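You operate a simulated robot arm through the tools that you are given. There is no shell and no other tool. Be economical: measure what you need, move in short steps, check, and stop when the job is done.

You are at the controls of a simulated robot arm. One attempt, no reset.

JOB
Fetch the very short one-hole cladding shell and set it on the black flat ring. Put the 25 A fuse from the top of the trolley on top of the clear bottle there and the 20 A fuse on the top of the low table. Open the trolley drawer, take the blue scrub pad from the inside of the trolley drawer and put it in the tote box and shut the drawer again. Put one of the white tubs from the top of the steel bench on the yellow card. Take the grey pipe fitting and leave it on top of the black pipe coupling on the top of the steel bench. Put the black tape roll on the top of the steel bench away on the top of the blue tank. Put the sensor pocket from the top of the steel bench on top of the yellow digital gauge there. Put the black threaded pipe on the top of the steel bench away on the top of the trolley. Any order will do. Set down upright: very short one-hole cladding shell, black threaded pipe.

The check looks at the end state, three seconds after you hand in, the way a careful person would. Anything else that was tipped, shoved, dropped, spilled or broken makes it a failure.

ROBOT AND FRAMES
A 7-joint arm with a two-finger parallel gripper on a trunk, on a base that drives. Base frame: it is fixed to the floor where the robot stands at the start and does not move with it; the origin is under the middle of the robot, x ahead of it, y to its left, z up. Lengths are in m, angles in rad, forces in N, time in s.
Its first joint turns from -2.897 to 2.897 rad. Places, roughly: black pipe coupling (6x6x7 cm) [2.8, 0.8, 0.9]; black tape roll (6x6x2 cm) [3.1, 1.1, 0.9]; black threaded pipe (5x4x6 cm) [2.6, 1.9, 0.9]; bottle [0.5, 1.25, 1]; digital gauge [3.25, 1, 1]; flat ring (11x11x2 cm) [-1.2, -0.5, 0.7]; fuse [0.75, 1, 0.75]; grey pipe fitting (3x3x4 cm) [2.6, 0.8, 0.9]; scrub pad [1, 1.25, 0.75]; sensor pocket (3x3x8 cm) [3.2, 0.7, 0.9]; top of the blue tank [4.8, -2.1, 1.2]; top of the low table [3.1, -0.8, 0.6]; top of the trolley (76x22 cm) [0.92, 1.14, 0.84]; tote box (34x24x12 cm) [3.1, 1.3, 0.9]; trolley drawer [0.9, 1.1, 0.7]; very short one-hole cladding shell (8x11x15 cm) [0.5, 0.1, 0.8]; white tub [2.5, 1, 1]; yellow card [2.75, -0.75, 0.5]. Payload 4.4 kg.
Tool frame: the origin (TCP) lies between the finger pads and is the grasp point; the fingertips stand 0.023 m ahead of it; z points along the fingers, y is the line along which they close. Largest opening 0.094 m; finger width 0.038, thickness 0.01; the body of the gripper, 0.054 by 0.096 m, starts 0.039 m behind the TCP.
Orientation is told as [roll, pitch, yaw] about the base's x, y, z axes, in that order, counted from this pose: with the fingers straight down and closing along the base's y, the tool's x points along the base's -x, its y along +y and its z along -z.

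CONTROLS
- The arm moves only by the tool servo_tool. Its argument "increments" is one flat list of numbers, 7 for each row, row after row: the turn, a rotation vector about the tool's x, y, z in units of 4 degrees (1.0 is 4 degrees), then the shift along the tool's x, y, z in units of 25 mm (1.0 is 25 mm), then the opening, from 0 (shut) to 1 (fully open). In form: [wx, wy, wz, dx, dy, dz, jaw, wx, wy, wz, dx, dy, dz, jaw, ...]. A call has 1 to 12 rows; each row shifts and turns the commanded pose from where the row before left it, along the tool's axes as they then stand. A call with a number of a shift or a turn outside -1 to 1 is refused whole. Rows are played at 5 a second. More than 0.05 m and 0.15 rad between two rows, or a gripper value outside its range, and nothing of the call is played. Where a pose cannot be reached the arm comes as near as it can. A force on the tool above 40 N (or 10 N above the force at the start of the call, whichever is more), or a blocked arm, ends the call early, and 0.2 s more pass. Each finger travels about 0.108 m/s and halts on what it meets, pressing with about 33 N; the grip force reading is that of the motor and also rises with nothing between the fingers. The clock runs only during rows and for 0.2 s after the last one: add rows that do not move to give the fingers time. It gives the time, the measured TCP pose, the force on the tool (base axes), the opening and the grip force at its end, in the units of the frame above (readings bear some noise), with the torque about the TCP (base axes, N m) and any sound that the robot's microphone picked up.
- Cameras (640 x 400 px; columns grow to the right, rows downward): "scene" is now at [0.1434, 0.1919, 1.4276]; the picture's right is [-0.70, -0.71, 0.00], its down [-0.64, 0.64, -0.42] and it looks along [0.30, -0.30, -0.91] (base axes); focal length 214 px, centre (320, 200). "wrist" rides on the gripper at [0.086, 0.016, -0.074] in the tool frame; the picture's right is [-0.18, 0.98, 0.00], its down [-0.58, -0.11, -0.81] and it looks along [-0.79, -0.15, 0.59] (tool axes); focal length 243 px, centre (320, 200). There is no depth. A picture from a camera that has moved, and an enlarged one, comes with that camera's place and axes in the base frame and with its lens.
- camera(camera): a new picture of that camera. It takes no simulated time.
- drive_base(legs): drives the robot by 1 to 6 legs, each [ahead, left, turn to the left] in m, m and rad, along the robot's own axes; the way and the turn of a leg run together, so that a leg with both is an arc; at most 1.5 m and 3.142 rad a leg. The arm and the cameras ride along, it lands a little off, and it stops where it bumps. It gives what a move gives.
- turn_head(pan, tilt): turns the head with the scene camera to pan (to the left, within 2.094 rad either way) and tilt (down, from -0.506 to 1.204), counted from straight ahead of the robot. It gives what a move gives.
- close_up(camera, box): a new picture of the part [left, top, right, bottom] of that camera's present view, enlarged. It takes no simulated time.
- job_done(): hands the job in; it is judged then, once.

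Go step by step. Nothing tells you exact positions but the pictures and the camera data: compare them with the known pose of the tool, close in by small moves and look again before you grip or let go. The budget is 525 turns and 308 pictures, counting those below and the enlarged ones. Unless the task says otherwise, let go and move clear before handing in, and close with one line.

The tools are called after ">>>" as name(argument=value, ...) on one line, values as JSON. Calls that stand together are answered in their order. servo_tool: Moves the arm, as the interface text tells. Its arguments: {"type":"object","properties":{"increments":{"type":"array","items":{"type":"number"}}},"required":["increments"]} The other tools are called the same way: drive_base (legs) drives the base; turn_head (pan, tilt) turns the head that bears the scene camera; camera (camera) takes a picture; close_up (camera, box) takes an enlarged picture of a part of a camera's view; job_done () hands the job in.

At the start:

```text
time_s: 0.0
eef_pos: [0.0296, 0.5106, 1.0845]
tcp_rot: [-0.002, -0.001, 0.004]
contact_force: [-0.8, 0.2, 0.8]
wrist_torque: [-0.02, 0.01, -0.01]
gripper_width: 0.094
gripper_force: 0.0
robot x, y, heading: [-0.0003, 0.0005, -0.001]
head pan, tilt: [-0.873, 1.201]
```

scene: 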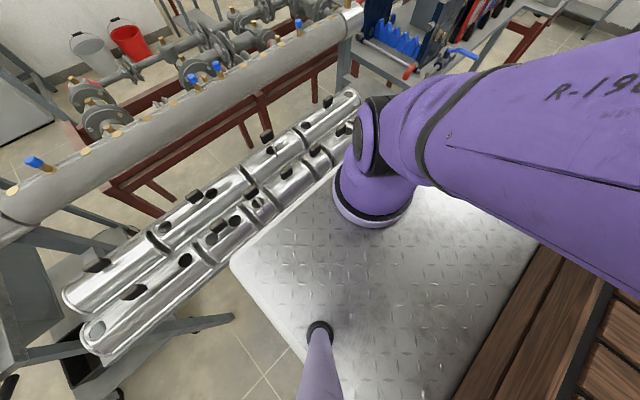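
wrist: 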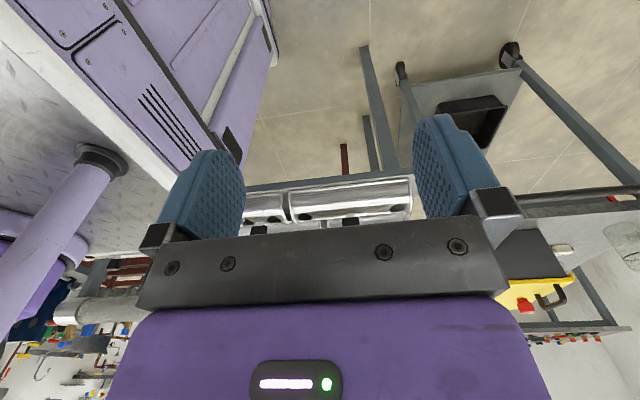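

I see cladding shells ahead of the robot on a rack. I'll look around with the head to find everything.

>>> turn_head(pan=0.9, tilt=0.5)

```text
time_s: 1.8
eef_pos: [0.0295, 0.5107, 1.0838]
tcp_rot: [-0.003, -0.002, 0.005]
contact_force: [-0.1, 0.3, 1.0]
wrist_torque: [-0.03, -0.01, -0.03]
gripper_width: 0.0942
gripper_force: 0.1
robot x, y, heading: [0.0012, -0.0025, -0.001]
head pan, tilt: [0.901, 0.499]
```

Now a picture.

>>> camera(camera="scene")

```text
305 pictures are left
camera scene: at [0.1567, 0.3059, 1.4773], right [0.78, -0.62, 0.0], down [-0.3, -0.38, -0.88], along [0.55, 0.69, -0.48], focal length 214 px, centre (320, 200)
```

scene: 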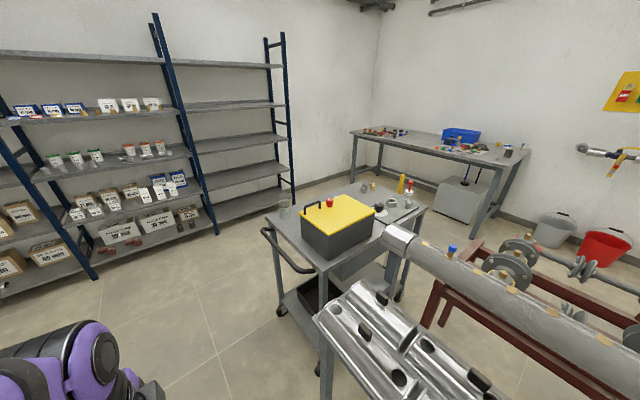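

The trolley and, beyond it, the steel bench are visible. Now I look ahead, right and behind.

>>> turn_head(pan=0.0, tilt=0.5)

>>> camera(camera="scene")

>>> turn_head(pan=-1.3, tilt=0.5)

>>> camera(camera="scene")

>>> turn_head(pan=-2.09, tilt=0.6)

>>> camera(camera="scene")

>>> turn_head(pan=0.0, tilt=1.0)

>>> camera(camera="scene")

```text
time_s: 3.0
eef_pos: [0.0311, 0.5105, 1.0841]
tcp_rot: [-0.002, -0.002, 0.005]
contact_force: [-0.2, 0.2, 0.4]
wrist_torque: [0.0, 0.05, -0.01]
gripper_width: 0.0939
gripper_force: 0.0
robot x, y, heading: [-0.0001, -0.0025, -0.002]
head pan, tilt: [0.0, 0.499]
```

```text
304 pictures are left
camera scene: at [0.1911, 0.2347, 1.4773], right [0.0, -1.0, 0.0], down [-0.48, 0.0, -0.88], along [0.88, 0.0, -0.48], focal length 214 px, centre (320, 200)
```

scene: 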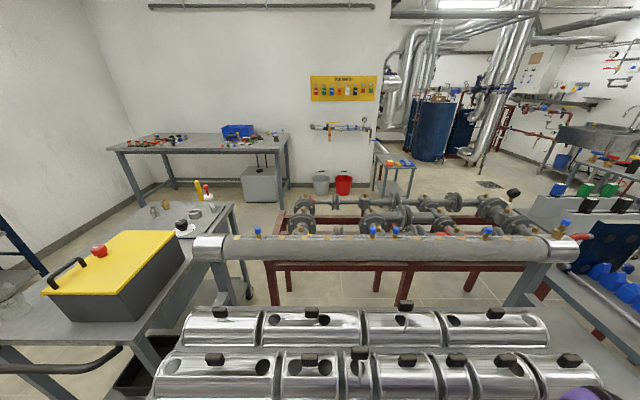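

```text
time_s: 4.5
eef_pos: [0.0265, 0.5096, 1.0833]
tcp_rot: [-0.005, -0.004, 0.01]
contact_force: [0.5, -0.7, 0.5]
wrist_torque: [-0.02, 0.01, 0.04]
gripper_width: 0.0939
gripper_force: 0.1
robot x, y, heading: [-0.0028, 0.0039, -0.0]
head pan, tilt: [-1.3, 0.499]
```

```text
303 pictures are left
camera scene: at [0.1348, 0.1501, 1.4793], right [-0.93, -0.38, 0.0], down [-0.17, 0.43, -0.89], along [0.34, -0.82, -0.46], focal length 214 px, centre (320, 200)
```

scene: 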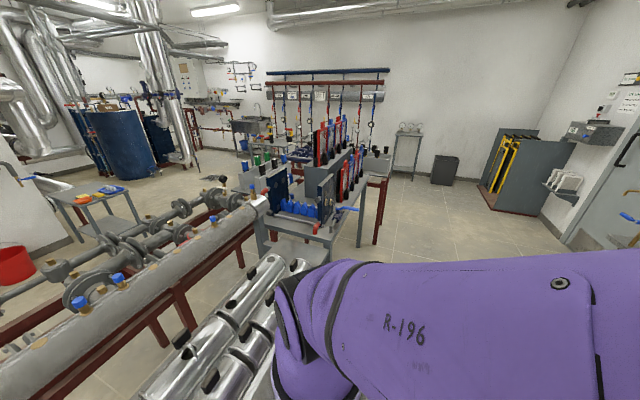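

```text
time_s: 5.6
eef_pos: [0.0298, 0.5105, 1.0814]
tcp_rot: [-0.007, -0.007, 0.008]
contact_force: [-1.1, 0.2, -0.2]
wrist_torque: [0.01, -0.01, 0.03]
gripper_width: 0.094
gripper_force: 0.1
robot x, y, heading: [-0.0005, 0.0027, 0.003]
head pan, tilt: [-2.089, 0.6]
```

```text
302 pictures are left
camera scene: at [0.1347, 0.1506, 1.4767], right [-0.93, -0.38, 0.0], down [-0.18, 0.45, -0.88], along [0.33, -0.81, -0.48], focal length 214 px, centre (320, 200)
```

scene: 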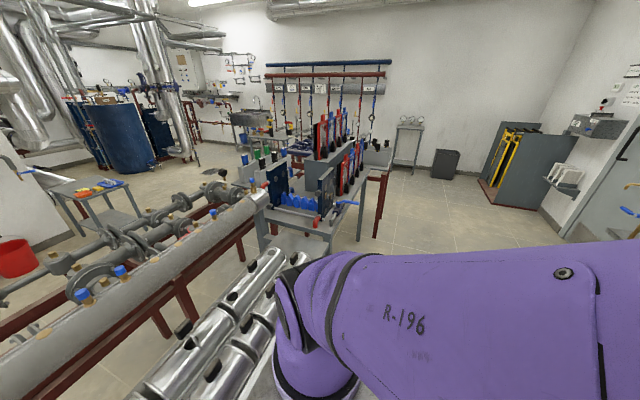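

```text
time_s: 7.6
eef_pos: [0.0315, 0.5114, 1.0844]
tcp_rot: [-0.002, -0.003, 0.004]
contact_force: [-0.1, 0.5, -0.1]
wrist_torque: [0.01, 0.0, -0.02]
gripper_width: 0.0939
gripper_force: 0.1
robot x, y, heading: [0.0008, -0.002, -0.002]
head pan, tilt: [0.0, 1.0]
```

```text
301 pictures are left
camera scene: at [0.1698, 0.2346, 1.4362], right [0.0, -1.0, 0.0], down [-0.84, 0.0, -0.54], along [0.54, 0.0, -0.84], focal length 214 px, centre (320, 200)
```

scene: 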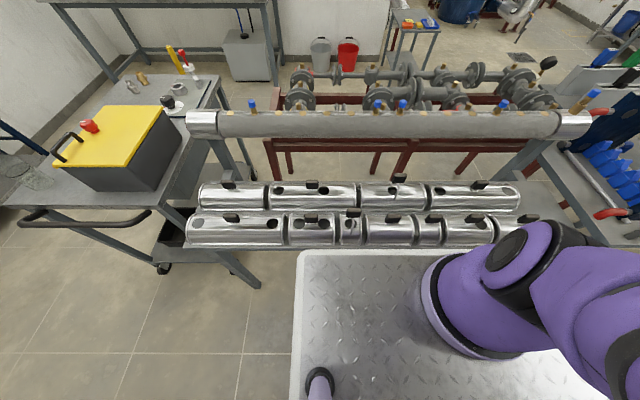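

I zoom on the shell rack to pick out the very short one-hole shell.

>>> close_up(camera="scene", box=[180, 170, 540, 255])

>>> close_up(camera="scene", box=[270, 170, 470, 255])

>>> close_up(camera="scene", box=[0, 30, 240, 230])

```text
1.78 times, centred on (360, 212) of scene
camera zoom: at [0.1698, 0.2346, 1.4362], right [0.0, -1.0, 0.0], down [-0.84, 0.0, -0.54], along [0.54, 0.0, -0.84], focal length 381 px, centre (249, 178)
```

zoom: 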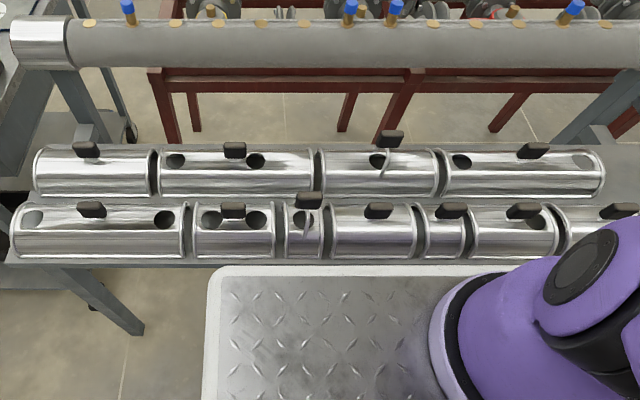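

```text
3.20 times, centred on (370, 212) of scene
camera zoom: at [0.1698, 0.2346, 1.4362], right [0.0, -1.0, 0.0], down [-0.84, 0.0, -0.54], along [0.54, 0.0, -0.84], focal length 686 px, centre (160, 160)
```

zoom: 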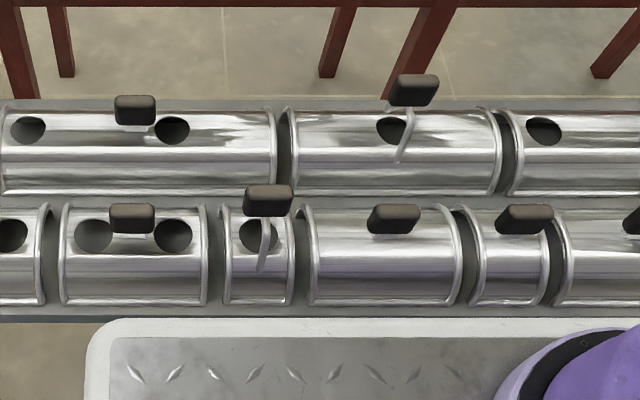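

```text
2.00 times, centred on (120, 130) of scene
camera zoom: at [0.1698, 0.2346, 1.4362], right [0.0, -1.0, 0.0], down [-0.84, 0.0, -0.54], along [0.54, 0.0, -0.84], focal length 429 px, centre (720, 340)
```

zoom: 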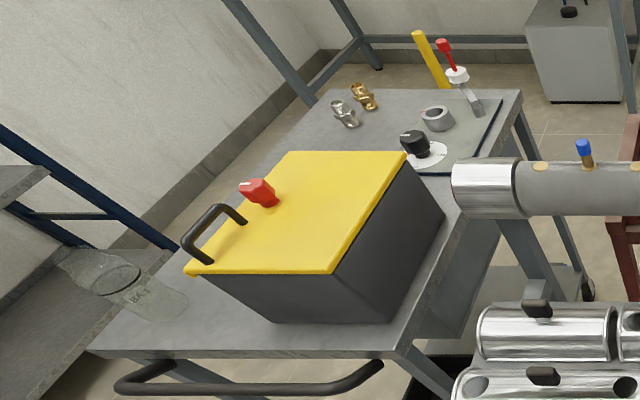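

The third shell in the near row (one hole, tall bent handle) is the target. I move the tool ahead along x, clear of the mast, then over to it.

>>> servo_tool(increments=[0, 0, 0, -1, -0.3, 0, 1, 0, 0, 0, -1, -0.3, 0, 1, 0, 0, 0, -1, -0.3, 0, 1, 0, 0, 0, -1, -0.3, 0, 1, 0, 0, 0, -1, -0.3, 0, 1, 0, 0, 0, -1, -0.3, 0, 1, 0, 0, 0, -1, -0.3, 0, 1, 0, 0, 0, -1, -0.3, 0, 1, 0, 0, 0, -1, -0.3, 0, 1, 0, 0, 0, -1, -0.3, 0, 1, 0, 0, 0, -1, -0.3, 0, 1])

>>> camera(camera="wrist")

>>> camera(camera="scene")

```text
time_s: 8.6
eef_pos: [0.0174, 0.4496, 1.0503]
tcp_rot: [-0.059, -0.029, 0.212]
contact_force: [-0.1, -0.3, 0.0]
wrist_torque: [0.03, 0.02, -0.01]
gripper_width: 0.094
gripper_force: 0.0
robot x, y, heading: [0.0034, 0.0009, -0.003]
head pan, tilt: [0.0, 1.0]
stopped in row 4: the arm was blocked; the commanded pose is now the measured one
```

```text
297 pictures are left
camera wrist: at [-0.0736, 0.4514, 1.1209], right [-0.02, 1.0, -0.05], down [0.56, 0.06, 0.83], along [0.83, -0.01, -0.56], focal length 243 px, centre (320, 200)
```

wrist: 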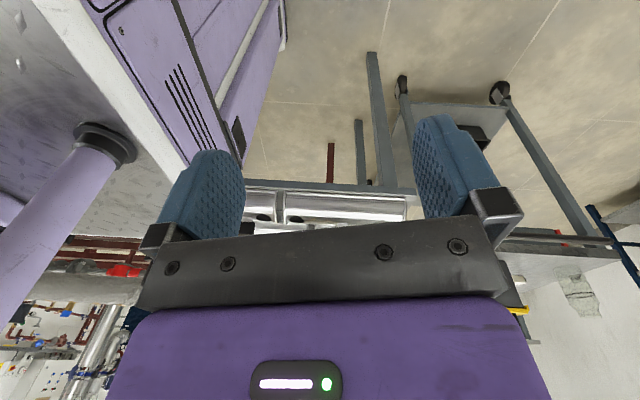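

```text
296 pictures are left
camera scene: at [0.1711, 0.2439, 1.4383], right [0.13, -0.99, 0.0], down [-0.82, -0.11, -0.56], along [0.56, 0.07, -0.83], focal length 214 px, centre (320, 200)
```

scene: 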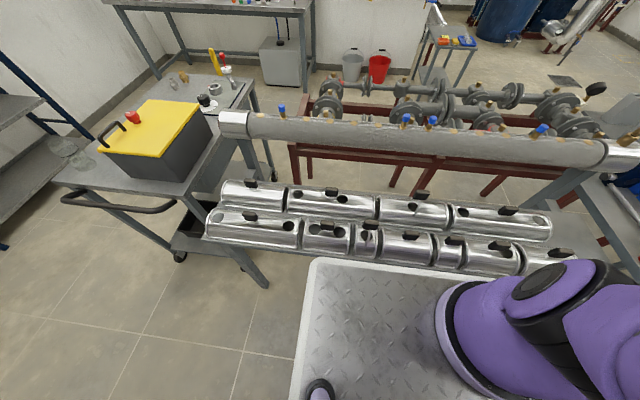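

The arm was blocked, probably by touching the head mast. I back off a bit, then look at the arm itself.

>>> servo_tool(increments=[0, 0, -1, 1, 0, -0.5, 1, 0, 0, -1, 1, 0.5, -0.5, 1, 0, 0, -1, 0.5, 0.5, 0, 1])

>>> turn_head(pan=1.5, tilt=0.9)

>>> camera(camera="scene")

>>> turn_head(pan=-2.09, tilt=0.4)

>>> camera(camera="scene")

```text
time_s: 9.4
eef_pos: [-0.0518, 0.4587, 1.0819]
tcp_rot: [-0.045, -0.012, 0.421]
contact_force: [-0.3, 0.0, 0.1]
wrist_torque: [-0.06, -0.02, 0.03]
gripper_width: 0.0939
gripper_force: 0.1
robot x, y, heading: [-0.0003, 0.0001, -0.0]
head pan, tilt: [0.0, 1.0]
```

```text
time_s: 11.0
eef_pos: [-0.0503, 0.4603, 1.0825]
tcp_rot: [-0.044, -0.01, 0.415]
contact_force: [0.9, 0.8, 0.5]
wrist_torque: [0.0, 0.02, -0.02]
gripper_width: 0.0938
gripper_force: 0.0
robot x, y, heading: [-0.0009, 0.0014, 0.001]
head pan, tilt: [1.499, 0.901]
```

```text
295 pictures are left
camera scene: at [0.1576, 0.2852, 1.4449], right [0.66, -0.75, 0.0], down [-0.58, -0.51, -0.64], along [0.48, 0.42, -0.77], focal length 214 px, centre (320, 200)
```

scene: 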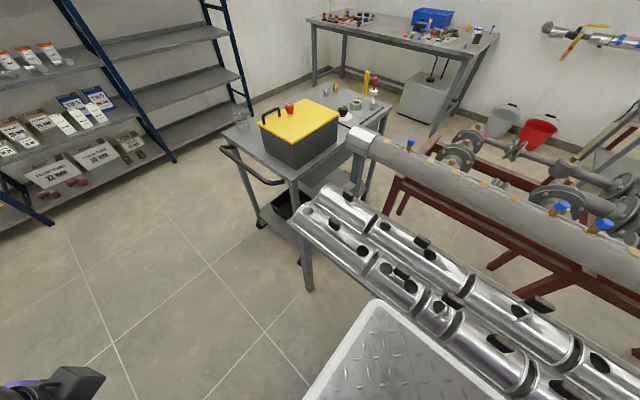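

```text
time_s: 13.9
eef_pos: [-0.0588, 0.4517, 1.0747]
tcp_rot: [-0.057, -0.014, 0.435]
contact_force: [0.8, 0.6, 0.6]
wrist_torque: [0.03, 0.02, -0.02]
gripper_width: 0.0942
gripper_force: 0.0
robot x, y, heading: [-0.0034, 0.0006, 0.002]
head pan, tilt: [-2.089, 0.4]
```

```text
294 pictures are left
camera scene: at [0.193, 0.2394, 1.4904], right [0.05, -1.0, 0.0], down [-0.35, -0.02, -0.94], along [0.94, 0.05, -0.35], focal length 214 px, centre (320, 200)
```

scene: 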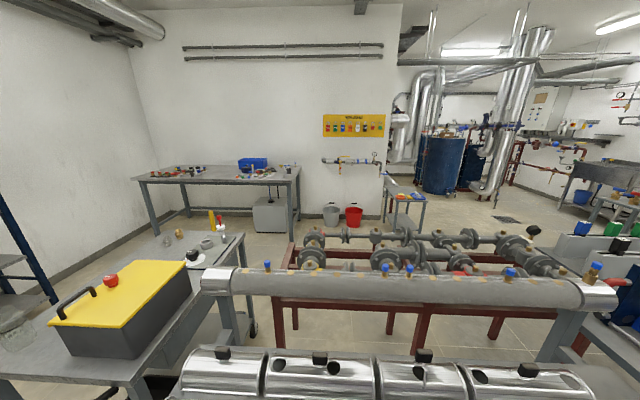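

The arm seems to be jamming the head. I move the hand well back and left to free it.

>>> servo_tool(increments=[0, 0, 0, 0.91, 0.42, 0, 1, 0, 0, 0, 0.91, 0.42, 0, 1, 0, 0, 0, 0.91, 0.42, 0, 1, 0, 0, 0, 0.91, 0.42, 0, 1, 0, 0, 0, 0.91, 0.42, 0, 1, 0, 0, 0, 0.91, 0.42, 0, 1, 0, 0, 0, 0.91, 0.42, 0, 1, 0, 0, 0, 0.91, 0.42, 0, 1])

>>> turn_head(pan=-2.09, tilt=0.8)

>>> camera(camera="scene")

```text
time_s: 15.8
eef_pos: [-0.2491, 0.464, 1.0591]
tcp_rot: [-0.07, -0.017, 0.415]
contact_force: [0.2, -0.4, 0.8]
wrist_torque: [-0.02, 0.0, 0.0]
gripper_width: 0.0941
gripper_force: 0.0
robot x, y, heading: [0.0003, -0.0025, 0.001]
head pan, tilt: [-2.089, 0.4]
```

```text
time_s: 16.6
eef_pos: [-0.2471, 0.4642, 1.0535]
tcp_rot: [-0.077, -0.021, 0.409]
contact_force: [-0.2, -0.1, 0.0]
wrist_torque: [0.01, -0.05, 0.0]
gripper_width: 0.0939
gripper_force: 0.0
robot x, y, heading: [0.003, -0.0015, -0.001]
head pan, tilt: [-2.089, 0.799]
```

```text
293 pictures are left
camera scene: at [0.1117, 0.1458, 1.4722], right [-0.99, -0.13, 0.0], down [-0.07, 0.52, -0.85], along [0.11, -0.84, -0.53], focal length 214 px, centre (320, 200)
```

scene: 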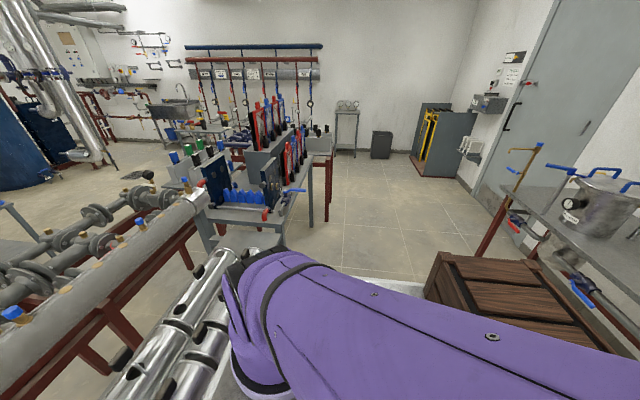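

The arm lies across behind the mast. I bring the hand round the rear toward the right to unwrap it.

>>> servo_tool(increments=[0, 0, 0, 0.8, -0.59, -0.3, 1, 0, 0, 0, 0.8, -0.59, -0.3, 1, 0, 0, 0, 0.8, -0.59, -0.3, 1, 0, 0, 0, 0.8, -0.59, -0.3, 1, 0, 0, 0, 0.8, -0.59, -0.3, 1, 0, 0, 0, 0.8, -0.59, -0.3, 1, 0, 0, 0, 0.8, -0.59, -0.3, 1, 0, 0, 0, 0.8, -0.59, -0.3, 1])

>>> turn_head(pan=-2.09, tilt=0.8)

>>> camera(camera="scene")

>>> camera(camera="wrist")

```text
time_s: 18.4
eef_pos: [-0.3502, 0.2956, 1.1338]
tcp_rot: [-0.056, -0.014, 0.406]
contact_force: [0.1, -0.7, -1.0]
wrist_torque: [-0.03, 0.0, 0.03]
gripper_width: 0.0942
gripper_force: 0.0
robot x, y, heading: [-0.0, -0.0017, 0.002]
head pan, tilt: [-2.089, 0.799]
```

```text
time_s: 19.0
eef_pos: [-0.3512, 0.2937, 1.1304]
tcp_rot: [-0.057, -0.013, 0.41]
contact_force: [-0.3, -0.3, 0.8]
wrist_torque: [-0.01, 0.04, -0.02]
gripper_width: 0.0939
gripper_force: 0.1
robot x, y, heading: [-0.0008, 0.0031, 0.002]
head pan, tilt: [-2.089, 0.799]
```

```text
292 pictures are left
camera scene: at [0.0601, 0.1646, 1.4513], right [-0.87, 0.5, 0.0], down [0.36, 0.62, -0.7], along [-0.35, -0.61, -0.72], focal length 214 px, centre (320, 200)
```

scene: 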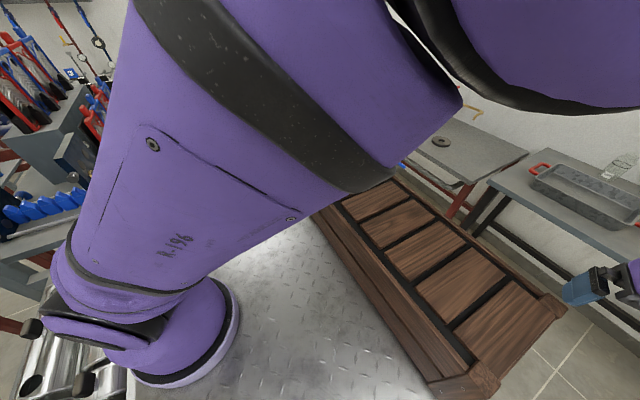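

```text
291 pictures are left
camera wrist: at [-0.4394, 0.2788, 1.2031], right [-0.22, 0.97, -0.05], down [0.55, 0.17, 0.82], along [0.81, 0.15, -0.57], focal length 243 px, centre (320, 200)
```

wrist: 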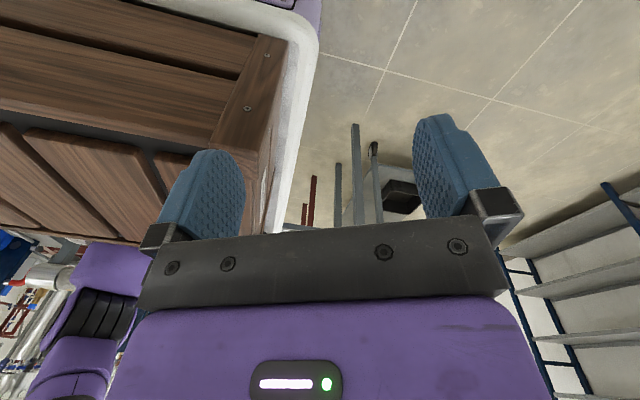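

The black ring is visible on a table behind. I keep swinging the hand round the rear toward the right side.

>>> servo_tool(increments=[0, 0, 0, 0.617, -0.79, 0, 1, 0, 0, 0, 0.617, -0.79, 0, 1, 0, 0, 0, 0.617, -0.79, 0, 1, 0, 0, 0, 0.617, -0.79, 0, 1, 0, 0, 0, 0.617, -0.79, 0, 1, 0, 0, 0, 0.617, -0.79, 0, 1, 0, 0, 0, 0.617, -0.79, 0, 1, 0, 0, 0, 0.617, -0.79, 0, 1, 0, 0, 0, 0.617, -0.79, 0, 1, 0, 0, 0, 0.617, -0.79, 0, 1, 0, 0, 0, 0.617, -0.79, 0, 1, 0, 0, 0, 0.617, -0.79, 0, 1])

>>> camera(camera="scene")

```text
time_s: 21.6
eef_pos: [-0.4239, 0.008, 1.1442]
tcp_rot: [-0.057, -0.013, 0.41]
contact_force: [-0.3, 0.3, -0.6]
wrist_torque: [-0.05, 0.0, -0.04]
gripper_width: 0.0941
gripper_force: 0.0
robot x, y, heading: [0.0028, -0.0021, -0.003]
head pan, tilt: [-2.089, 0.799]
```

```text
290 pictures are left
camera scene: at [0.0602, 0.1648, 1.4513], right [-0.87, 0.5, 0.0], down [0.36, 0.62, -0.7], along [-0.35, -0.61, -0.72], focal length 214 px, centre (320, 200)
```

scene: 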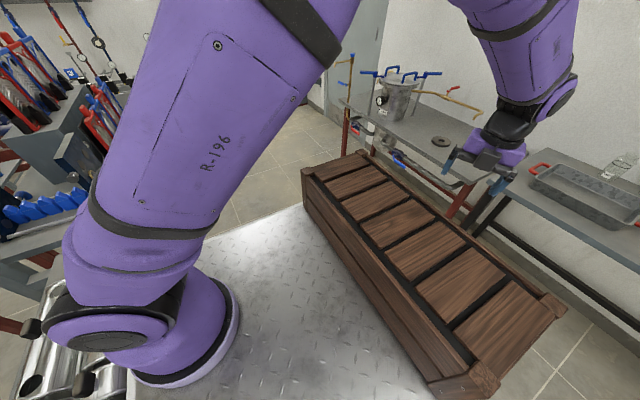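

The arm swings round nicely. I continue toward the right side.

>>> servo_tool(increments=[0, 0, 0, 0.31, -0.957, 0, 1, 0, 0, 0, 0.31, -0.957, 0, 1, 0, 0, 0, 0.31, -0.957, 0, 1, 0, 0, 0, 0.31, -0.957, 0, 1, 0, 0, 0, 0.31, -0.957, 0, 1, 0, 0, 0, 0.31, -0.957, 0, 1, 0, 0, 0, 0.31, -0.957, 0, 1, 0, 0, 0, 0.31, -0.957, 0, 1, 0, 0, 0, 0.31, -0.957, 0, 1, 0, 0, 0, 0.31, -0.957, 0, 1, 0, 0, 0, 0.31, -0.957, 0, 1, 0, 0, 0, 0.31, -0.957, 0, 1])

>>> camera(camera="scene")

```text
time_s: 24.2
eef_pos: [-0.3701, -0.1381, 1.1852]
tcp_rot: [-0.065, -0.012, 0.419]
contact_force: [0.0, 0.2, -0.4]
wrist_torque: [-0.02, -0.01, 0.0]
gripper_width: 0.0939
gripper_force: 0.0
out of reach, approached as far as the arm can: row 6, 7, 8, 9, 10, 11, 12
robot x, y, heading: [-0.0002, 0.0, -0.002]
head pan, tilt: [-2.089, 0.799]
```

```text
289 pictures are left
camera scene: at [0.06, 0.1646, 1.4513], right [-0.87, 0.5, 0.0], down [0.36, 0.62, -0.7], along [-0.35, -0.61, -0.72], focal length 214 px, centre (320, 200)
```

scene: 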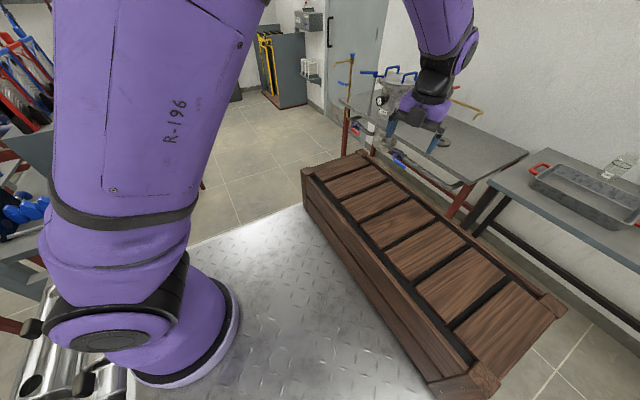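

It ran out of reach, likely a wrist limit since the tool yaw stayed constant. I turn the tool with the swing.

>>> servo_tool(increments=[0, 0, -1, 0, 0, 0, 1, 0, 0, -1, 0, 0, 0, 1, 0, 0, -1, 0, 0, 0, 1, 0, 0, -1, 0, 0, 0, 1, 0, 0, -1, 0, 0, 0, 1, 0, 0, -1, 0, 0, 0, 1, 0, 0, -1, 0, 0, 0, 1, 0, 0, -1, 0, 0, 0, 1, 0, 0, -1, 0, 0, 0, 1, 0, 0, -1, 0, 0, 0, 1, 0, 0, -1, 0, 0, 0, 1, 0, 0, -1, 0, 0, 0, 1])

```text
time_s: 26.8
eef_pos: [-0.3705, -0.1375, 1.1842]
tcp_rot: [-0.051, 0.033, 1.246]
contact_force: [0.0, -0.6, -0.1]
wrist_torque: [0.0, 0.0, -0.01]
gripper_width: 0.094
gripper_force: 0.0
robot x, y, heading: [-0.0013, 0.0026, 0.003]
head pan, tilt: [-2.089, 0.799]
```

>>> servo_tool(increments=[0, 0, -0.5, 0.916, -0.414, 0, 1, 0, 0, -0.5, 0.916, -0.414, 0, 1, 0, 0, -0.5, 0.916, -0.414, 0, 1, 0, 0, -0.5, 0.916, -0.414, 0, 1, 0, 0, -0.5, 0.916, -0.414, 0, 1, 0, 0, -0.5, 0.916, -0.414, 0, 1])

>>> camera(camera="scene")

```text
time_s: 28.2
eef_pos: [-0.3426, -0.2858, 1.1914]
tcp_rot: [-0.042, 0.044, 1.457]
contact_force: [0.2, -0.3, 0.0]
wrist_torque: [0.01, 0.01, -0.06]
gripper_width: 0.0939
gripper_force: 0.0
robot x, y, heading: [-0.0006, -0.0027, -0.001]
head pan, tilt: [-2.089, 0.799]
```

```text
288 pictures are left
camera scene: at [0.0602, 0.1647, 1.4513], right [-0.87, 0.5, 0.0], down [0.36, 0.62, -0.7], along [-0.35, -0.61, -0.72], focal length 214 px, centre (320, 200)
```

scene: 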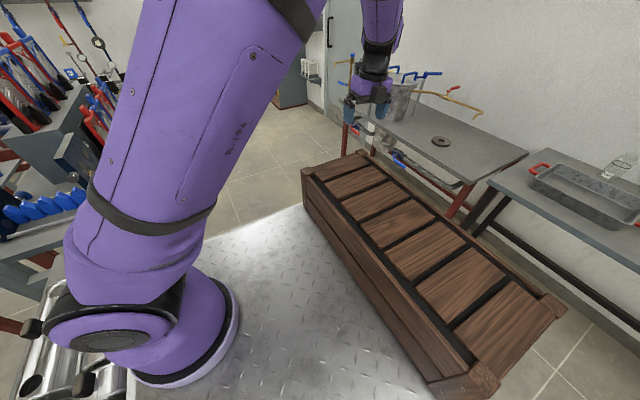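

>>> servo_tool(increments=[0, 0, -0.6, 0.83, -0.556, 0, 1, 0, 0, -0.6, 0.83, -0.556, 0, 1, 0, 0, -0.6, 0.83, -0.556, 0, 1, 0, 0, -0.6, 0.83, -0.556, 0, 1, 0, 0, -0.6, 0.83, -0.556, 0, 1, 0, 0, -0.6, 0.83, -0.556, 0, 1, 0, 0, -0.6, 0.83, -0.556, 0, 1, 0, 0, -0.6, 0.83, -0.556, 0, 1, 0, 0, -0.6, 0.83, -0.556, 0, 1, 0, 0, -0.6, 0.83, -0.556, 0, 1, 0, 0, -0.6, 0.83, -0.556, 0, 1, 0, 0, -0.6, 0.83, -0.556, 0, 1])

>>> camera(camera="scene")

```text
time_s: 30.8
eef_pos: [-0.2114, -0.4197, 1.217]
tcp_rot: [-0.015, 0.058, 1.958]
contact_force: [0.5, 0.2, 0.9]
wrist_torque: [0.02, 0.03, -0.01]
gripper_width: 0.0941
gripper_force: 0.0
out of reach, approached as far as the arm can: row 7, 8, 9, 10, 11
robot x, y, heading: [0.0016, -0.0008, 0.002]
head pan, tilt: [-2.089, 0.799]
```

```text
287 pictures are left
camera scene: at [0.0605, 0.1646, 1.4513], right [-0.87, 0.5, 0.0], down [0.36, 0.62, -0.7], along [-0.35, -0.61, -0.72], focal length 214 px, centre (320, 200)
```

scene: 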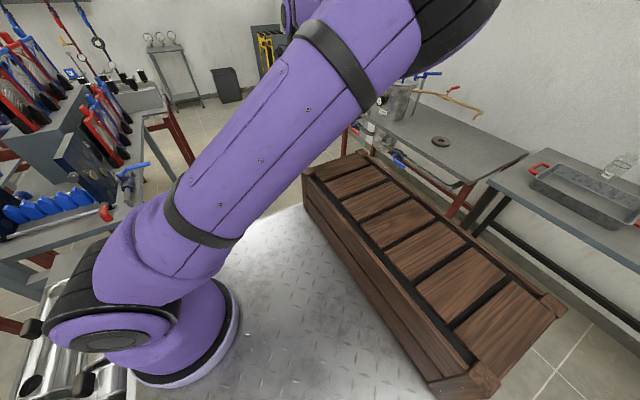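

Joint 1 is at its limit, so going by the right is not possible; instead I'll lift the hand above the head camera and swing over the mast to the front. First raise it while coming back.

>>> servo_tool(increments=[0, 0, 0.8, -0.83, -0.2, -0.5, 1, 0, 0, 0.8, -0.83, -0.2, -0.5, 1, 0, 0, 0.8, -0.83, -0.2, -0.5, 1, 0, 0, 0.8, -0.83, -0.2, -1, 1, 0, 0, 0.8, -0.83, -0.2, -1, 1, 0, 0, 0.8, -0.83, -0.2, -1, 1, 0, 0, 0.8, -0.83, -0.2, -1, 1, 0, 0, 0.8, -0.83, -0.2, -1, 1, 0, 0, 0.8, -0.83, -0.2, -1, 1, 0, 0, 0.8, -0.83, -0.2, -1, 1, 0, 0, 0.8, -0.83, -0.2, -1, 1, 0, 0, 0.8, -0.83, -0.2, -1, 1])

>>> camera(camera="scene")

```text
time_s: 33.4
eef_pos: [-0.1823, -0.1601, 1.4675]
tcp_rot: [-0.048, 0.037, 1.288]
contact_force: [0.0, -0.3, 0.0]
wrist_torque: [-0.04, 0.02, -0.02]
gripper_width: 0.0941
gripper_force: 0.1
robot x, y, heading: [-0.0015, 0.0013, -0.002]
head pan, tilt: [-2.089, 0.799]
```

```text
286 pictures are left
camera scene: at [0.06, 0.1647, 1.4513], right [-0.87, 0.5, 0.0], down [0.36, 0.62, -0.7], along [-0.35, -0.61, -0.72], focal length 214 px, centre (320, 200)
```

scene: 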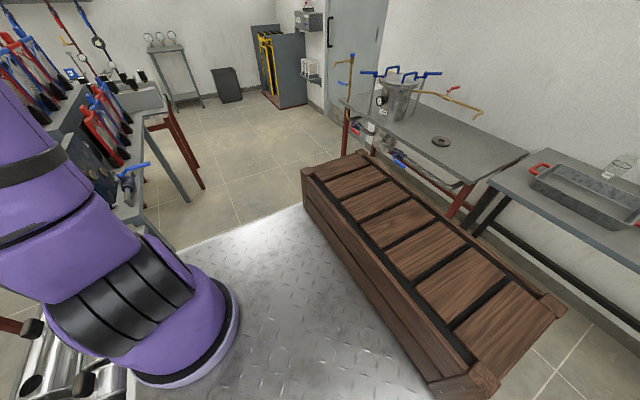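

>>> servo_tool(increments=[0, 0, -0.8, 0.84, -0.43, 0, 1, 0, 0, -0.8, 0.84, -0.43, 0, 1, 0, 0, -0.8, 0.84, -0.43, 0, 1, 0, 0, -0.8, 0.84, -0.43, 0, 1, 0, 0, -0.8, 0.84, -0.43, 0, 1, 0, 0, -0.8, 0.84, -0.43, 0, 1, 0, 0, -0.8, 0.84, -0.43, 0, 1, 0, 0, -0.8, 0.84, -0.43, 0, 1, 0, 0, -0.8, 0.84, -0.43, 0, 1, 0, 0, -0.8, 0.84, -0.43, 0, 1])

>>> camera(camera="scene")

```text
time_s: 35.6
eef_pos: [-0.0839, -0.3696, 1.4805]
tcp_rot: [-0.023, 0.055, 1.847]
contact_force: [0.2, 0.4, -0.6]
wrist_torque: [-0.01, -0.03, -0.06]
gripper_width: 0.0941
gripper_force: 0.0
robot x, y, heading: [-0.0013, -0.0002, -0.004]
head pan, tilt: [-2.089, 0.799]
```

```text
285 pictures are left
camera scene: at [0.0599, 0.1647, 1.4513], right [-0.87, 0.5, 0.0], down [0.36, 0.62, -0.7], along [-0.35, -0.61, -0.72], focal length 214 px, centre (320, 200)
```

scene: 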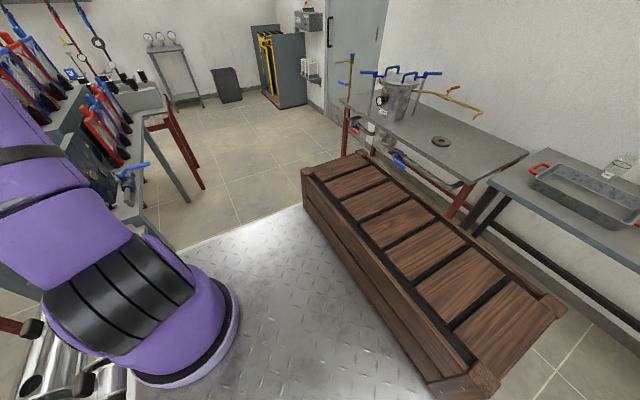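

>>> servo_tool(increments=[0, 0, -0.9, 0.845, -0.466, 0, 1, 0, 0, -0.9, 0.845, -0.466, 0, 1, 0, 0, -0.9, 0.845, -0.466, 0, 1, 0, 0, -0.9, 0.845, -0.466, 0, 1, 0, 0, -0.9, 0.845, -0.466, 0, 1, 0, 0, -0.9, 0.845, -0.466, 0, 1, 0, 0, -0.9, 0.845, -0.466, 0, 1, 0, 0, -0.9, 0.845, -0.466, 0, 1, 0, 0, -0.9, 0.845, -0.466, 0, 1, 0, 0, -0.9, 0.845, -0.466, 0, 1])

>>> camera(camera="scene")

```text
time_s: 37.8
eef_pos: [0.1242, -0.4852, 1.4928]
tcp_rot: [0.016, 0.057, 2.476]
contact_force: [0.0, -1.2, -0.2]
wrist_torque: [0.01, -0.01, 0.01]
gripper_width: 0.0941
gripper_force: 0.0
robot x, y, heading: [-0.0016, 0.0004, -0.0]
head pan, tilt: [-2.089, 0.799]
```

```text
284 pictures are left
camera scene: at [0.0598, 0.1643, 1.4514], right [-0.87, 0.5, 0.0], down [0.36, 0.62, -0.7], along [-0.35, -0.61, -0.72], focal length 214 px, centre (320, 200)
```

scene: 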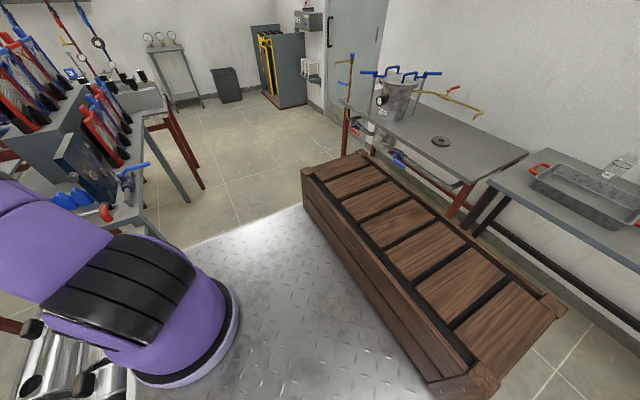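

>>> servo_tool(increments=[0, 0, -0.9, 0.83, -0.5, 0, 1, 0, 0, -0.9, 0.83, -0.5, 0, 1, 0, 0, -0.9, 0.83, -0.5, 0, 1, 0, 0, -0.9, 0.83, -0.5, 0, 1, 0, 0, -0.9, 0.83, -0.5, 0, 1, 0, 0, -0.9, 0.83, -0.5, 0, 1, 0, 0, -0.9, 0.83, -0.5, 0, 1, 0, 0, -0.9, 0.83, -0.5, 0, 1, 0, 0, -0.9, 0.83, -0.5, 0, 1, 0, 0, -0.9, 0.83, -0.5, 0, 1, 0, 0, -0.9, 0.83, -0.5, 0, 1])

>>> turn_head(pan=-0.9, tilt=0.3)

>>> camera(camera="scene")

```text
time_s: 40.2
eef_pos: [0.3368, -0.4831, 1.4801]
tcp_rot: [0.049, 0.032, -3.115]
contact_force: [0.6, -0.3, 0.5]
wrist_torque: [0.0, 0.0, -0.03]
gripper_width: 0.0936
gripper_force: 0.0
out of reach, approached as far as the arm can: row 8, 9, 10, 11
robot x, y, heading: [-0.0006, -0.0019, -0.004]
head pan, tilt: [-2.089, 0.799]
```

```text
time_s: 41.6
eef_pos: [0.3356, -0.4825, 1.4792]
tcp_rot: [0.047, 0.037, -3.118]
contact_force: [0.6, 0.0, -0.3]
wrist_torque: [0.0, -0.01, 0.02]
gripper_width: 0.094
gripper_force: 0.1
robot x, y, heading: [0.0018, -0.0015, 0.002]
head pan, tilt: [-0.901, 0.3]
```

```text
283 pictures are left
camera scene: at [0.1581, 0.1613, 1.4957], right [-0.78, -0.62, 0.0], down [-0.18, 0.23, -0.96], along [0.59, -0.75, -0.3], focal length 214 px, centre (320, 200)
```

scene: 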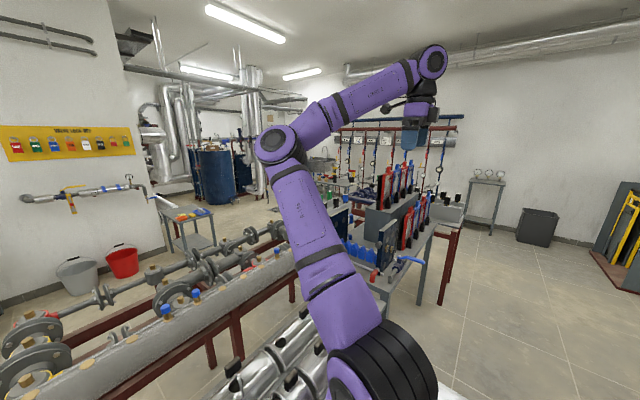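

The elbow sits in front and the hand folded to the right, so joint 1 is still at its left limit. I go back and take the route over the mast at height.

>>> servo_tool(increments=[0, 0, 1, -0.93, 0.31, 0, 1, 0, 0, 1, -0.93, 0.31, 0, 1, 0, 0, 1, -0.93, 0.31, 0, 1, 0, 0, 1, -0.93, 0.31, 0, 1, 0, 0, 1, -0.93, 0.31, 0, 1, 0, 0, 1, -0.93, 0.31, 0, 1, 0, 0, 1, -0.93, 0.31, 0, 1, 0, 0, 1, -0.93, 0.31, 0, 1])

>>> servo_tool(increments=[0, 0, 1, -0.84, 0.46, 0, 1, 0, 0, 1, -0.84, 0.46, 0, 1, 0, 0, 1, -0.84, 0.46, 0, 1, 0, 0, 1, -0.84, 0.46, 0, 1, 0, 0, 1, -0.84, 0.46, 0, 1, 0, 0, 1, -0.84, 0.46, 0, 1, 0, 0, 1, -0.84, 0.46, 0, 1, 0, 0, 1, -0.84, 0.46, 0, 1, 0, 0, 1, -0.84, 0.46, 0, 1])

```text
time_s: 43.4
eef_pos: [0.1418, -0.5023, 1.4743]
tcp_rot: [0.022, 0.055, 2.609]
contact_force: [1.0, 1.1, 0.8]
wrist_torque: [-0.02, 0.02, 0.01]
gripper_width: 0.0941
gripper_force: 0.2
robot x, y, heading: [-0.0013, 0.0012, 0.001]
head pan, tilt: [-0.901, 0.3]
```

```text
time_s: 45.4
eef_pos: [-0.0584, -0.438, 1.4634]
tcp_rot: [-0.013, 0.058, 1.979]
contact_force: [0.4, -0.2, -0.3]
wrist_torque: [-0.04, 0.01, -0.02]
gripper_width: 0.0941
gripper_force: 0.0
robot x, y, heading: [-0.0, -0.0011, -0.0]
head pan, tilt: [-0.901, 0.3]
```

>>> servo_tool(increments=[0, 0, 0.9, -0.93, 0.25, -0.9, 1, 0, 0, 0.9, -0.93, 0.25, -0.9, 1, 0, 0, 0.9, -0.93, 0.25, -0.9, 1, 0, 0, 0.9, -0.93, 0.25, -0.9, 1, 0, 0, 0.9, -0.93, 0.25, -0.9, 1, 0, 0, 0.9, -0.93, 0.25, -0.9, 1, 0, 0, 0.9, -0.93, 0.25, -0.9, 1, 0, 0, 0.9, -0.93, 0.25, -0.9, 1, 0, 0, 0.9, -0.93, 0.25, -0.9, 1, 0, 0, 0.9, -0.93, 0.25, -0.9, 1, 0, 0, 0.9, -0.93, 0.25, -0.9, 1, 0, 0, 0.9, -0.93, 0.25, -0.9, 1])

>>> turn_head(pan=-1.5, tilt=-0.3)

>>> camera(camera="scene")

```text
time_s: 48.0
eef_pos: [-0.1381, -0.1774, 1.6436]
tcp_rot: [-0.063, 0.037, 1.272]
contact_force: [-0.4, 1.5, -0.2]
wrist_torque: [-0.06, -0.01, -0.01]
gripper_width: 0.0941
gripper_force: 0.1
out of reach, approached as far as the arm can: row 9, 10, 11, 12
robot x, y, heading: [-0.0016, 0.0019, 0.0]
head pan, tilt: [-0.901, 0.3]
```

```text
time_s: 49.0
eef_pos: [-0.1379, -0.181, 1.6425]
tcp_rot: [-0.063, 0.034, 1.279]
contact_force: [0.3, -0.8, 0.0]
wrist_torque: [0.0, -0.01, 0.03]
gripper_width: 0.0938
gripper_force: 0.1
robot x, y, heading: [0.0016, 0.0009, 0.003]
head pan, tilt: [-1.499, -0.3]
```

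```text
282 pictures are left
camera scene: at [0.1058, 0.1562, 1.5489], right [-1.0, -0.07, 0.0], down [0.02, -0.29, -0.96], along [0.07, -0.95, 0.29], focal length 214 px, centre (320, 200)
```

scene: 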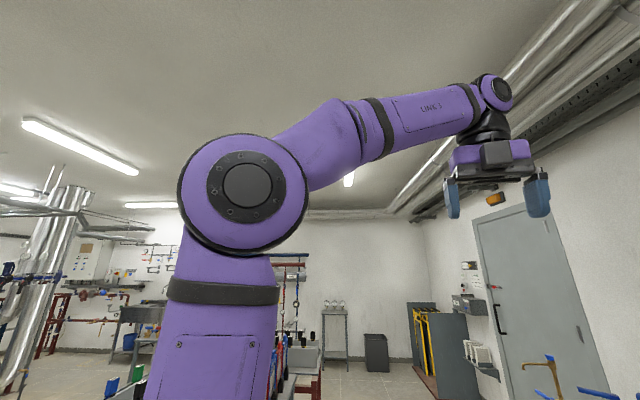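

Hand is above head height now. I tilt the head low and swing the hand over the mast toward the left.

>>> turn_head(pan=-1.5, tilt=1.2)

>>> servo_tool(increments=[0, 0, 1, -0.78, 0.55, 0, 1, 0, 0, 1, -0.78, 0.55, 0, 1, 0, 0, 1, -0.78, 0.55, 0, 1, 0, 0, 1, -0.78, 0.55, 0, 1, 0, 0, 1, -0.78, 0.55, 0, 1, 0, 0, 1, -0.78, 0.55, 0, 1, 0, 0, 1, -0.78, 0.55, 0, 1, 0, 0, 1, -0.78, 0.55, 0, 1, 0, 0, 1, -0.78, 0.55, 0, 1, 0, 0, 1, -0.78, 0.55, 0, 1, 0, 0, 1, -0.78, 0.55, 0, 1, 0, 0, 1, -0.78, 0.55, 0, 1])

```text
time_s: 50.6
eef_pos: [-0.1379, -0.1804, 1.6425]
tcp_rot: [-0.063, 0.034, 1.28]
contact_force: [0.1, 0.0, 0.1]
wrist_torque: [-0.02, 0.0, -0.03]
gripper_width: 0.0939
gripper_force: 0.1
robot x, y, heading: [0.0051, 0.0019, 0.002]
head pan, tilt: [-1.499, 1.201]
```

```text
time_s: 53.2
eef_pos: [-0.1233, 0.0964, 1.6296]
tcp_rot: [-0.063, -0.027, 0.445]
contact_force: [0.0, -0.7, -0.3]
wrist_torque: [0.01, 0.01, 0.03]
gripper_width: 0.094
gripper_force: 0.2
robot x, y, heading: [0.0, 0.0026, -0.001]
head pan, tilt: [-1.499, 1.201]
```

>>> servo_tool(increments=[0, 0, 0.9, -0.62, 0.72, 0, 1, 0, 0, 0.9, -0.62, 0.72, 0, 1, 0, 0, 0.9, -0.62, 0.72, 0, 1, 0, 0, 0.9, -0.62, 0.72, 0, 1, 0, 0, 0.9, -0.62, 0.72, 0, 1, 0, 0, 0.9, -0.62, 0.72, 0, 1, 0, 0, 0.9, -0.62, 0.72, 0, 1, 0, 0, 0.9, -0.62, 0.72, 0, 1, 0, 0, 0.9, -0.62, 0.72, 0, 1, 0, 0, 0.9, -0.62, 0.72, 0, 1, 0, 0, 0.9, -0.62, 0.72, 0, 1, 0, 0, 0.9, -0.62, 0.72, 0, 1])

>>> camera(camera="wrist")

```text
time_s: 55.8
eef_pos: [0.0485, 0.3301, 1.6252]
tcp_rot: [-0.025, -0.065, -0.311]
contact_force: [-0.2, -0.7, 0.8]
wrist_torque: [-0.02, 0.02, 0.04]
gripper_width: 0.0941
gripper_force: 0.1
out of reach, approached as far as the arm can: row 7, 12
robot x, y, heading: [-0.0035, 0.0046, 0.001]
head pan, tilt: [-1.499, 1.201]
```

```text
281 pictures are left
camera wrist: at [-0.0331, 0.3758, 1.6932], right [0.48, 0.88, -0.01], down [0.48, -0.24, 0.84], along [0.74, -0.41, -0.54], focal length 243 px, centre (320, 200)
```

wrist: 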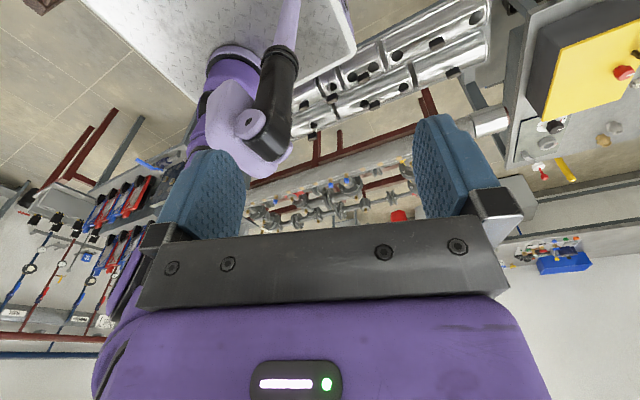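

>>> servo_tool(increments=[0, 0, 0.9, -0.63, 0.727, 0, 1, 0, 0, 0.9, -0.63, 0.727, 0, 1, 0, 0, 0.9, -0.63, 0.727, 0, 1, 0, 0, 0.9, -0.63, 0.727, 0, 1, 0, 0, 0.9, -0.63, 0.727, 0, 1, 0, 0, 0.9, -0.63, 0.727, 0, 1, 0, 0, 0.9, -0.63, 0.727, 0, 1, 0, 0, 0.9, -0.63, 0.727, 0, 1, 0, 0, 0.9, -0.63, 0.727, 0, 1, 0, 0, 0.9, -0.63, 0.727, 0, 1, 0, 0, 0.9, -0.63, 0.727, 0, 1, 0, 0, 0.9, -0.63, 0.727, 0, 1])

>>> camera(camera="wrist")

```text
time_s: 58.4
eef_pos: [0.3258, 0.3814, 1.6332]
tcp_rot: [0.026, -0.067, -1.067]
contact_force: [-0.6, -0.2, -0.4]
wrist_torque: [0.0, -0.04, 0.0]
gripper_width: 0.0942
gripper_force: 0.0
out of reach, approached as far as the arm can: row 6
robot x, y, heading: [-0.0005, -0.0008, 0.004]
head pan, tilt: [-1.499, 1.201]
```

```text
280 pictures are left
camera wrist: at [0.2936, 0.4682, 1.7009], right [0.95, 0.32, 0.04], down [0.14, -0.52, 0.84], along [0.29, -0.79, -0.54], focal length 243 px, centre (320, 200)
```

wrist: 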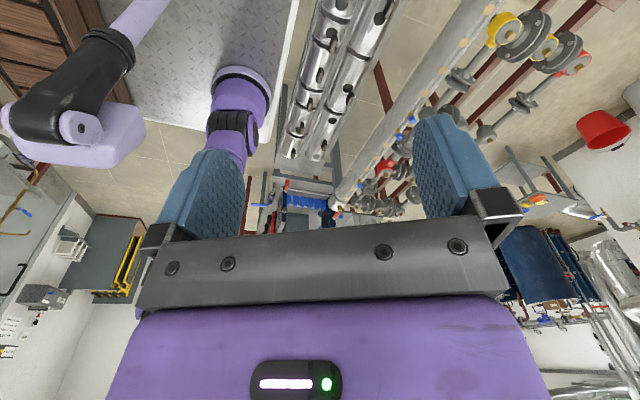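

Over the mast. Now I bring it to the front and lower.

>>> servo_tool(increments=[0, 0, 0.6, -0.83, 0.455, 0.5, 1, 0, 0, 0.6, -0.83, 0.455, 0.5, 1, 0, 0, 0.6, -0.83, 0.455, 0.5, 1, 0, 0, 0.6, -0.83, 0.455, 0.5, 1, 0, 0, 0.6, -0.83, 0.455, 0.5, 1, 0, 0, 0.6, -0.83, 0.455, 0.5, 1, 0, 0, 0.6, -0.83, 0.455, 0.5, 1, 0, 0, 0.6, -0.83, 0.455, 0.5, 1, 0, 0, 0.6, -0.83, 0.455, 0.5, 1, 0, 0, 0.6, -0.83, 0.455, 0.5, 1, 0, 0, 0.6, -0.83, 0.455, 0.5, 1, 0, 0, 0.6, -0.83, 0.455, 0.5, 1])

>>> turn_head(pan=0, tilt=0.7)

>>> camera(camera="scene")

>>> camera(camera="wrist")

```text
time_s: 61.0
eef_pos: [0.5306, 0.1753, 1.504]
tcp_rot: [0.054, -0.049, -1.568]
contact_force: [-0.6, 1.1, -0.1]
wrist_torque: [0.01, -0.04, 0.01]
gripper_width: 0.0936
gripper_force: 0.1
robot x, y, heading: [-0.0008, 0.0023, -0.003]
head pan, tilt: [-1.499, 1.201]
```

```text
time_s: 62.6
eef_pos: [0.5304, 0.1748, 1.5031]
tcp_rot: [0.054, -0.048, -1.569]
contact_force: [0.2, -0.8, -0.7]
wrist_torque: [0.0, 0.01, -0.02]
gripper_width: 0.094
gripper_force: 0.1
robot x, y, heading: [0.005, 0.0018, 0.0]
head pan, tilt: [0.0, 0.7]
```

```text
279 pictures are left
camera scene: at [0.1851, 0.2346, 1.4596], right [0.0, -1.0, 0.0], down [-0.64, 0.0, -0.76], along [0.76, 0.0, -0.64], focal length 214 px, centre (320, 200)
```

scene: 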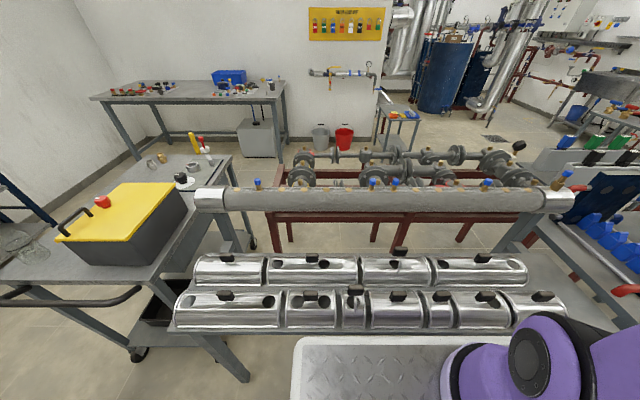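

```text
278 pictures are left
camera wrist: at [0.5424, 0.2656, 1.5745], right [0.98, -0.18, 0.06], down [-0.15, -0.54, 0.83], along [-0.11, -0.82, -0.56], focal length 243 px, centre (320, 200)
```

wrist: 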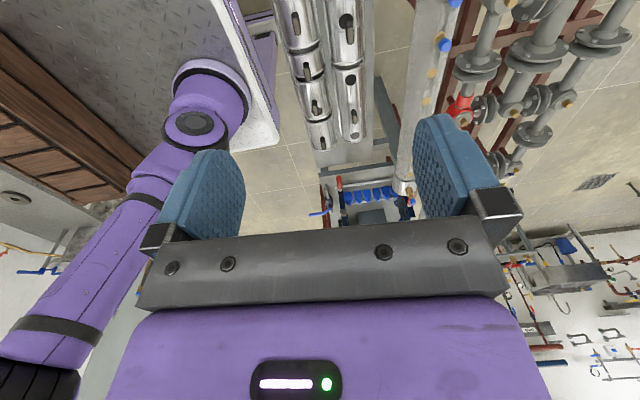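

The arm is now in front. I zoom on the target shell's knob for triangulation.

>>> close_up(camera="scene", box=[270, 240, 470, 365])

>>> servo_tool(increments=[0.77, 0.7, 0, 0, 0, 0, 1, 0, 0, 0, 0, 0, 1, 1])

>>> close_up(camera="wrist", box=[240, 0, 400, 160])

```text
3.20 times, centred on (370, 302) of scene
camera zoom: at [0.1851, 0.2346, 1.4596], right [0.0, -1.0, 0.0], down [-0.64, 0.0, -0.76], along [0.76, 0.0, -0.64], focal length 686 px, centre (160, -128)
```

zoom: 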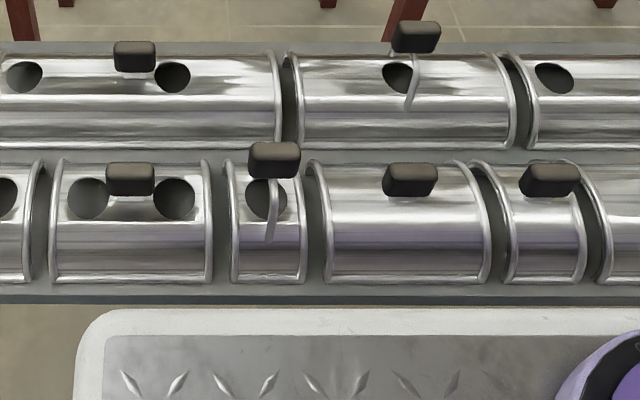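

```text
time_s: 63.2
eef_pos: [0.5295, 0.1763, 1.479]
tcp_rot: [-0.001, 0.001, -1.568]
contact_force: [0.0, -0.4, 0.8]
wrist_torque: [0.0, -0.01, -0.03]
gripper_width: 0.094
gripper_force: 0.1
robot x, y, heading: [0.0025, -0.0013, -0.0]
head pan, tilt: [0.0, 0.7]
```

```text
2.50 times, centred on (320, 80) of wrist
camera zoom: at [0.5465, 0.2631, 1.553], right [0.98, -0.18, 0.0], down [-0.11, -0.58, 0.81], along [-0.15, -0.79, -0.59], focal length 606 px, centre (320, 500)
```

zoom: 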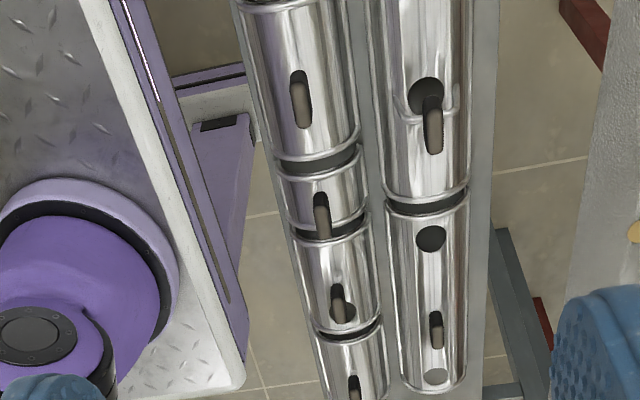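

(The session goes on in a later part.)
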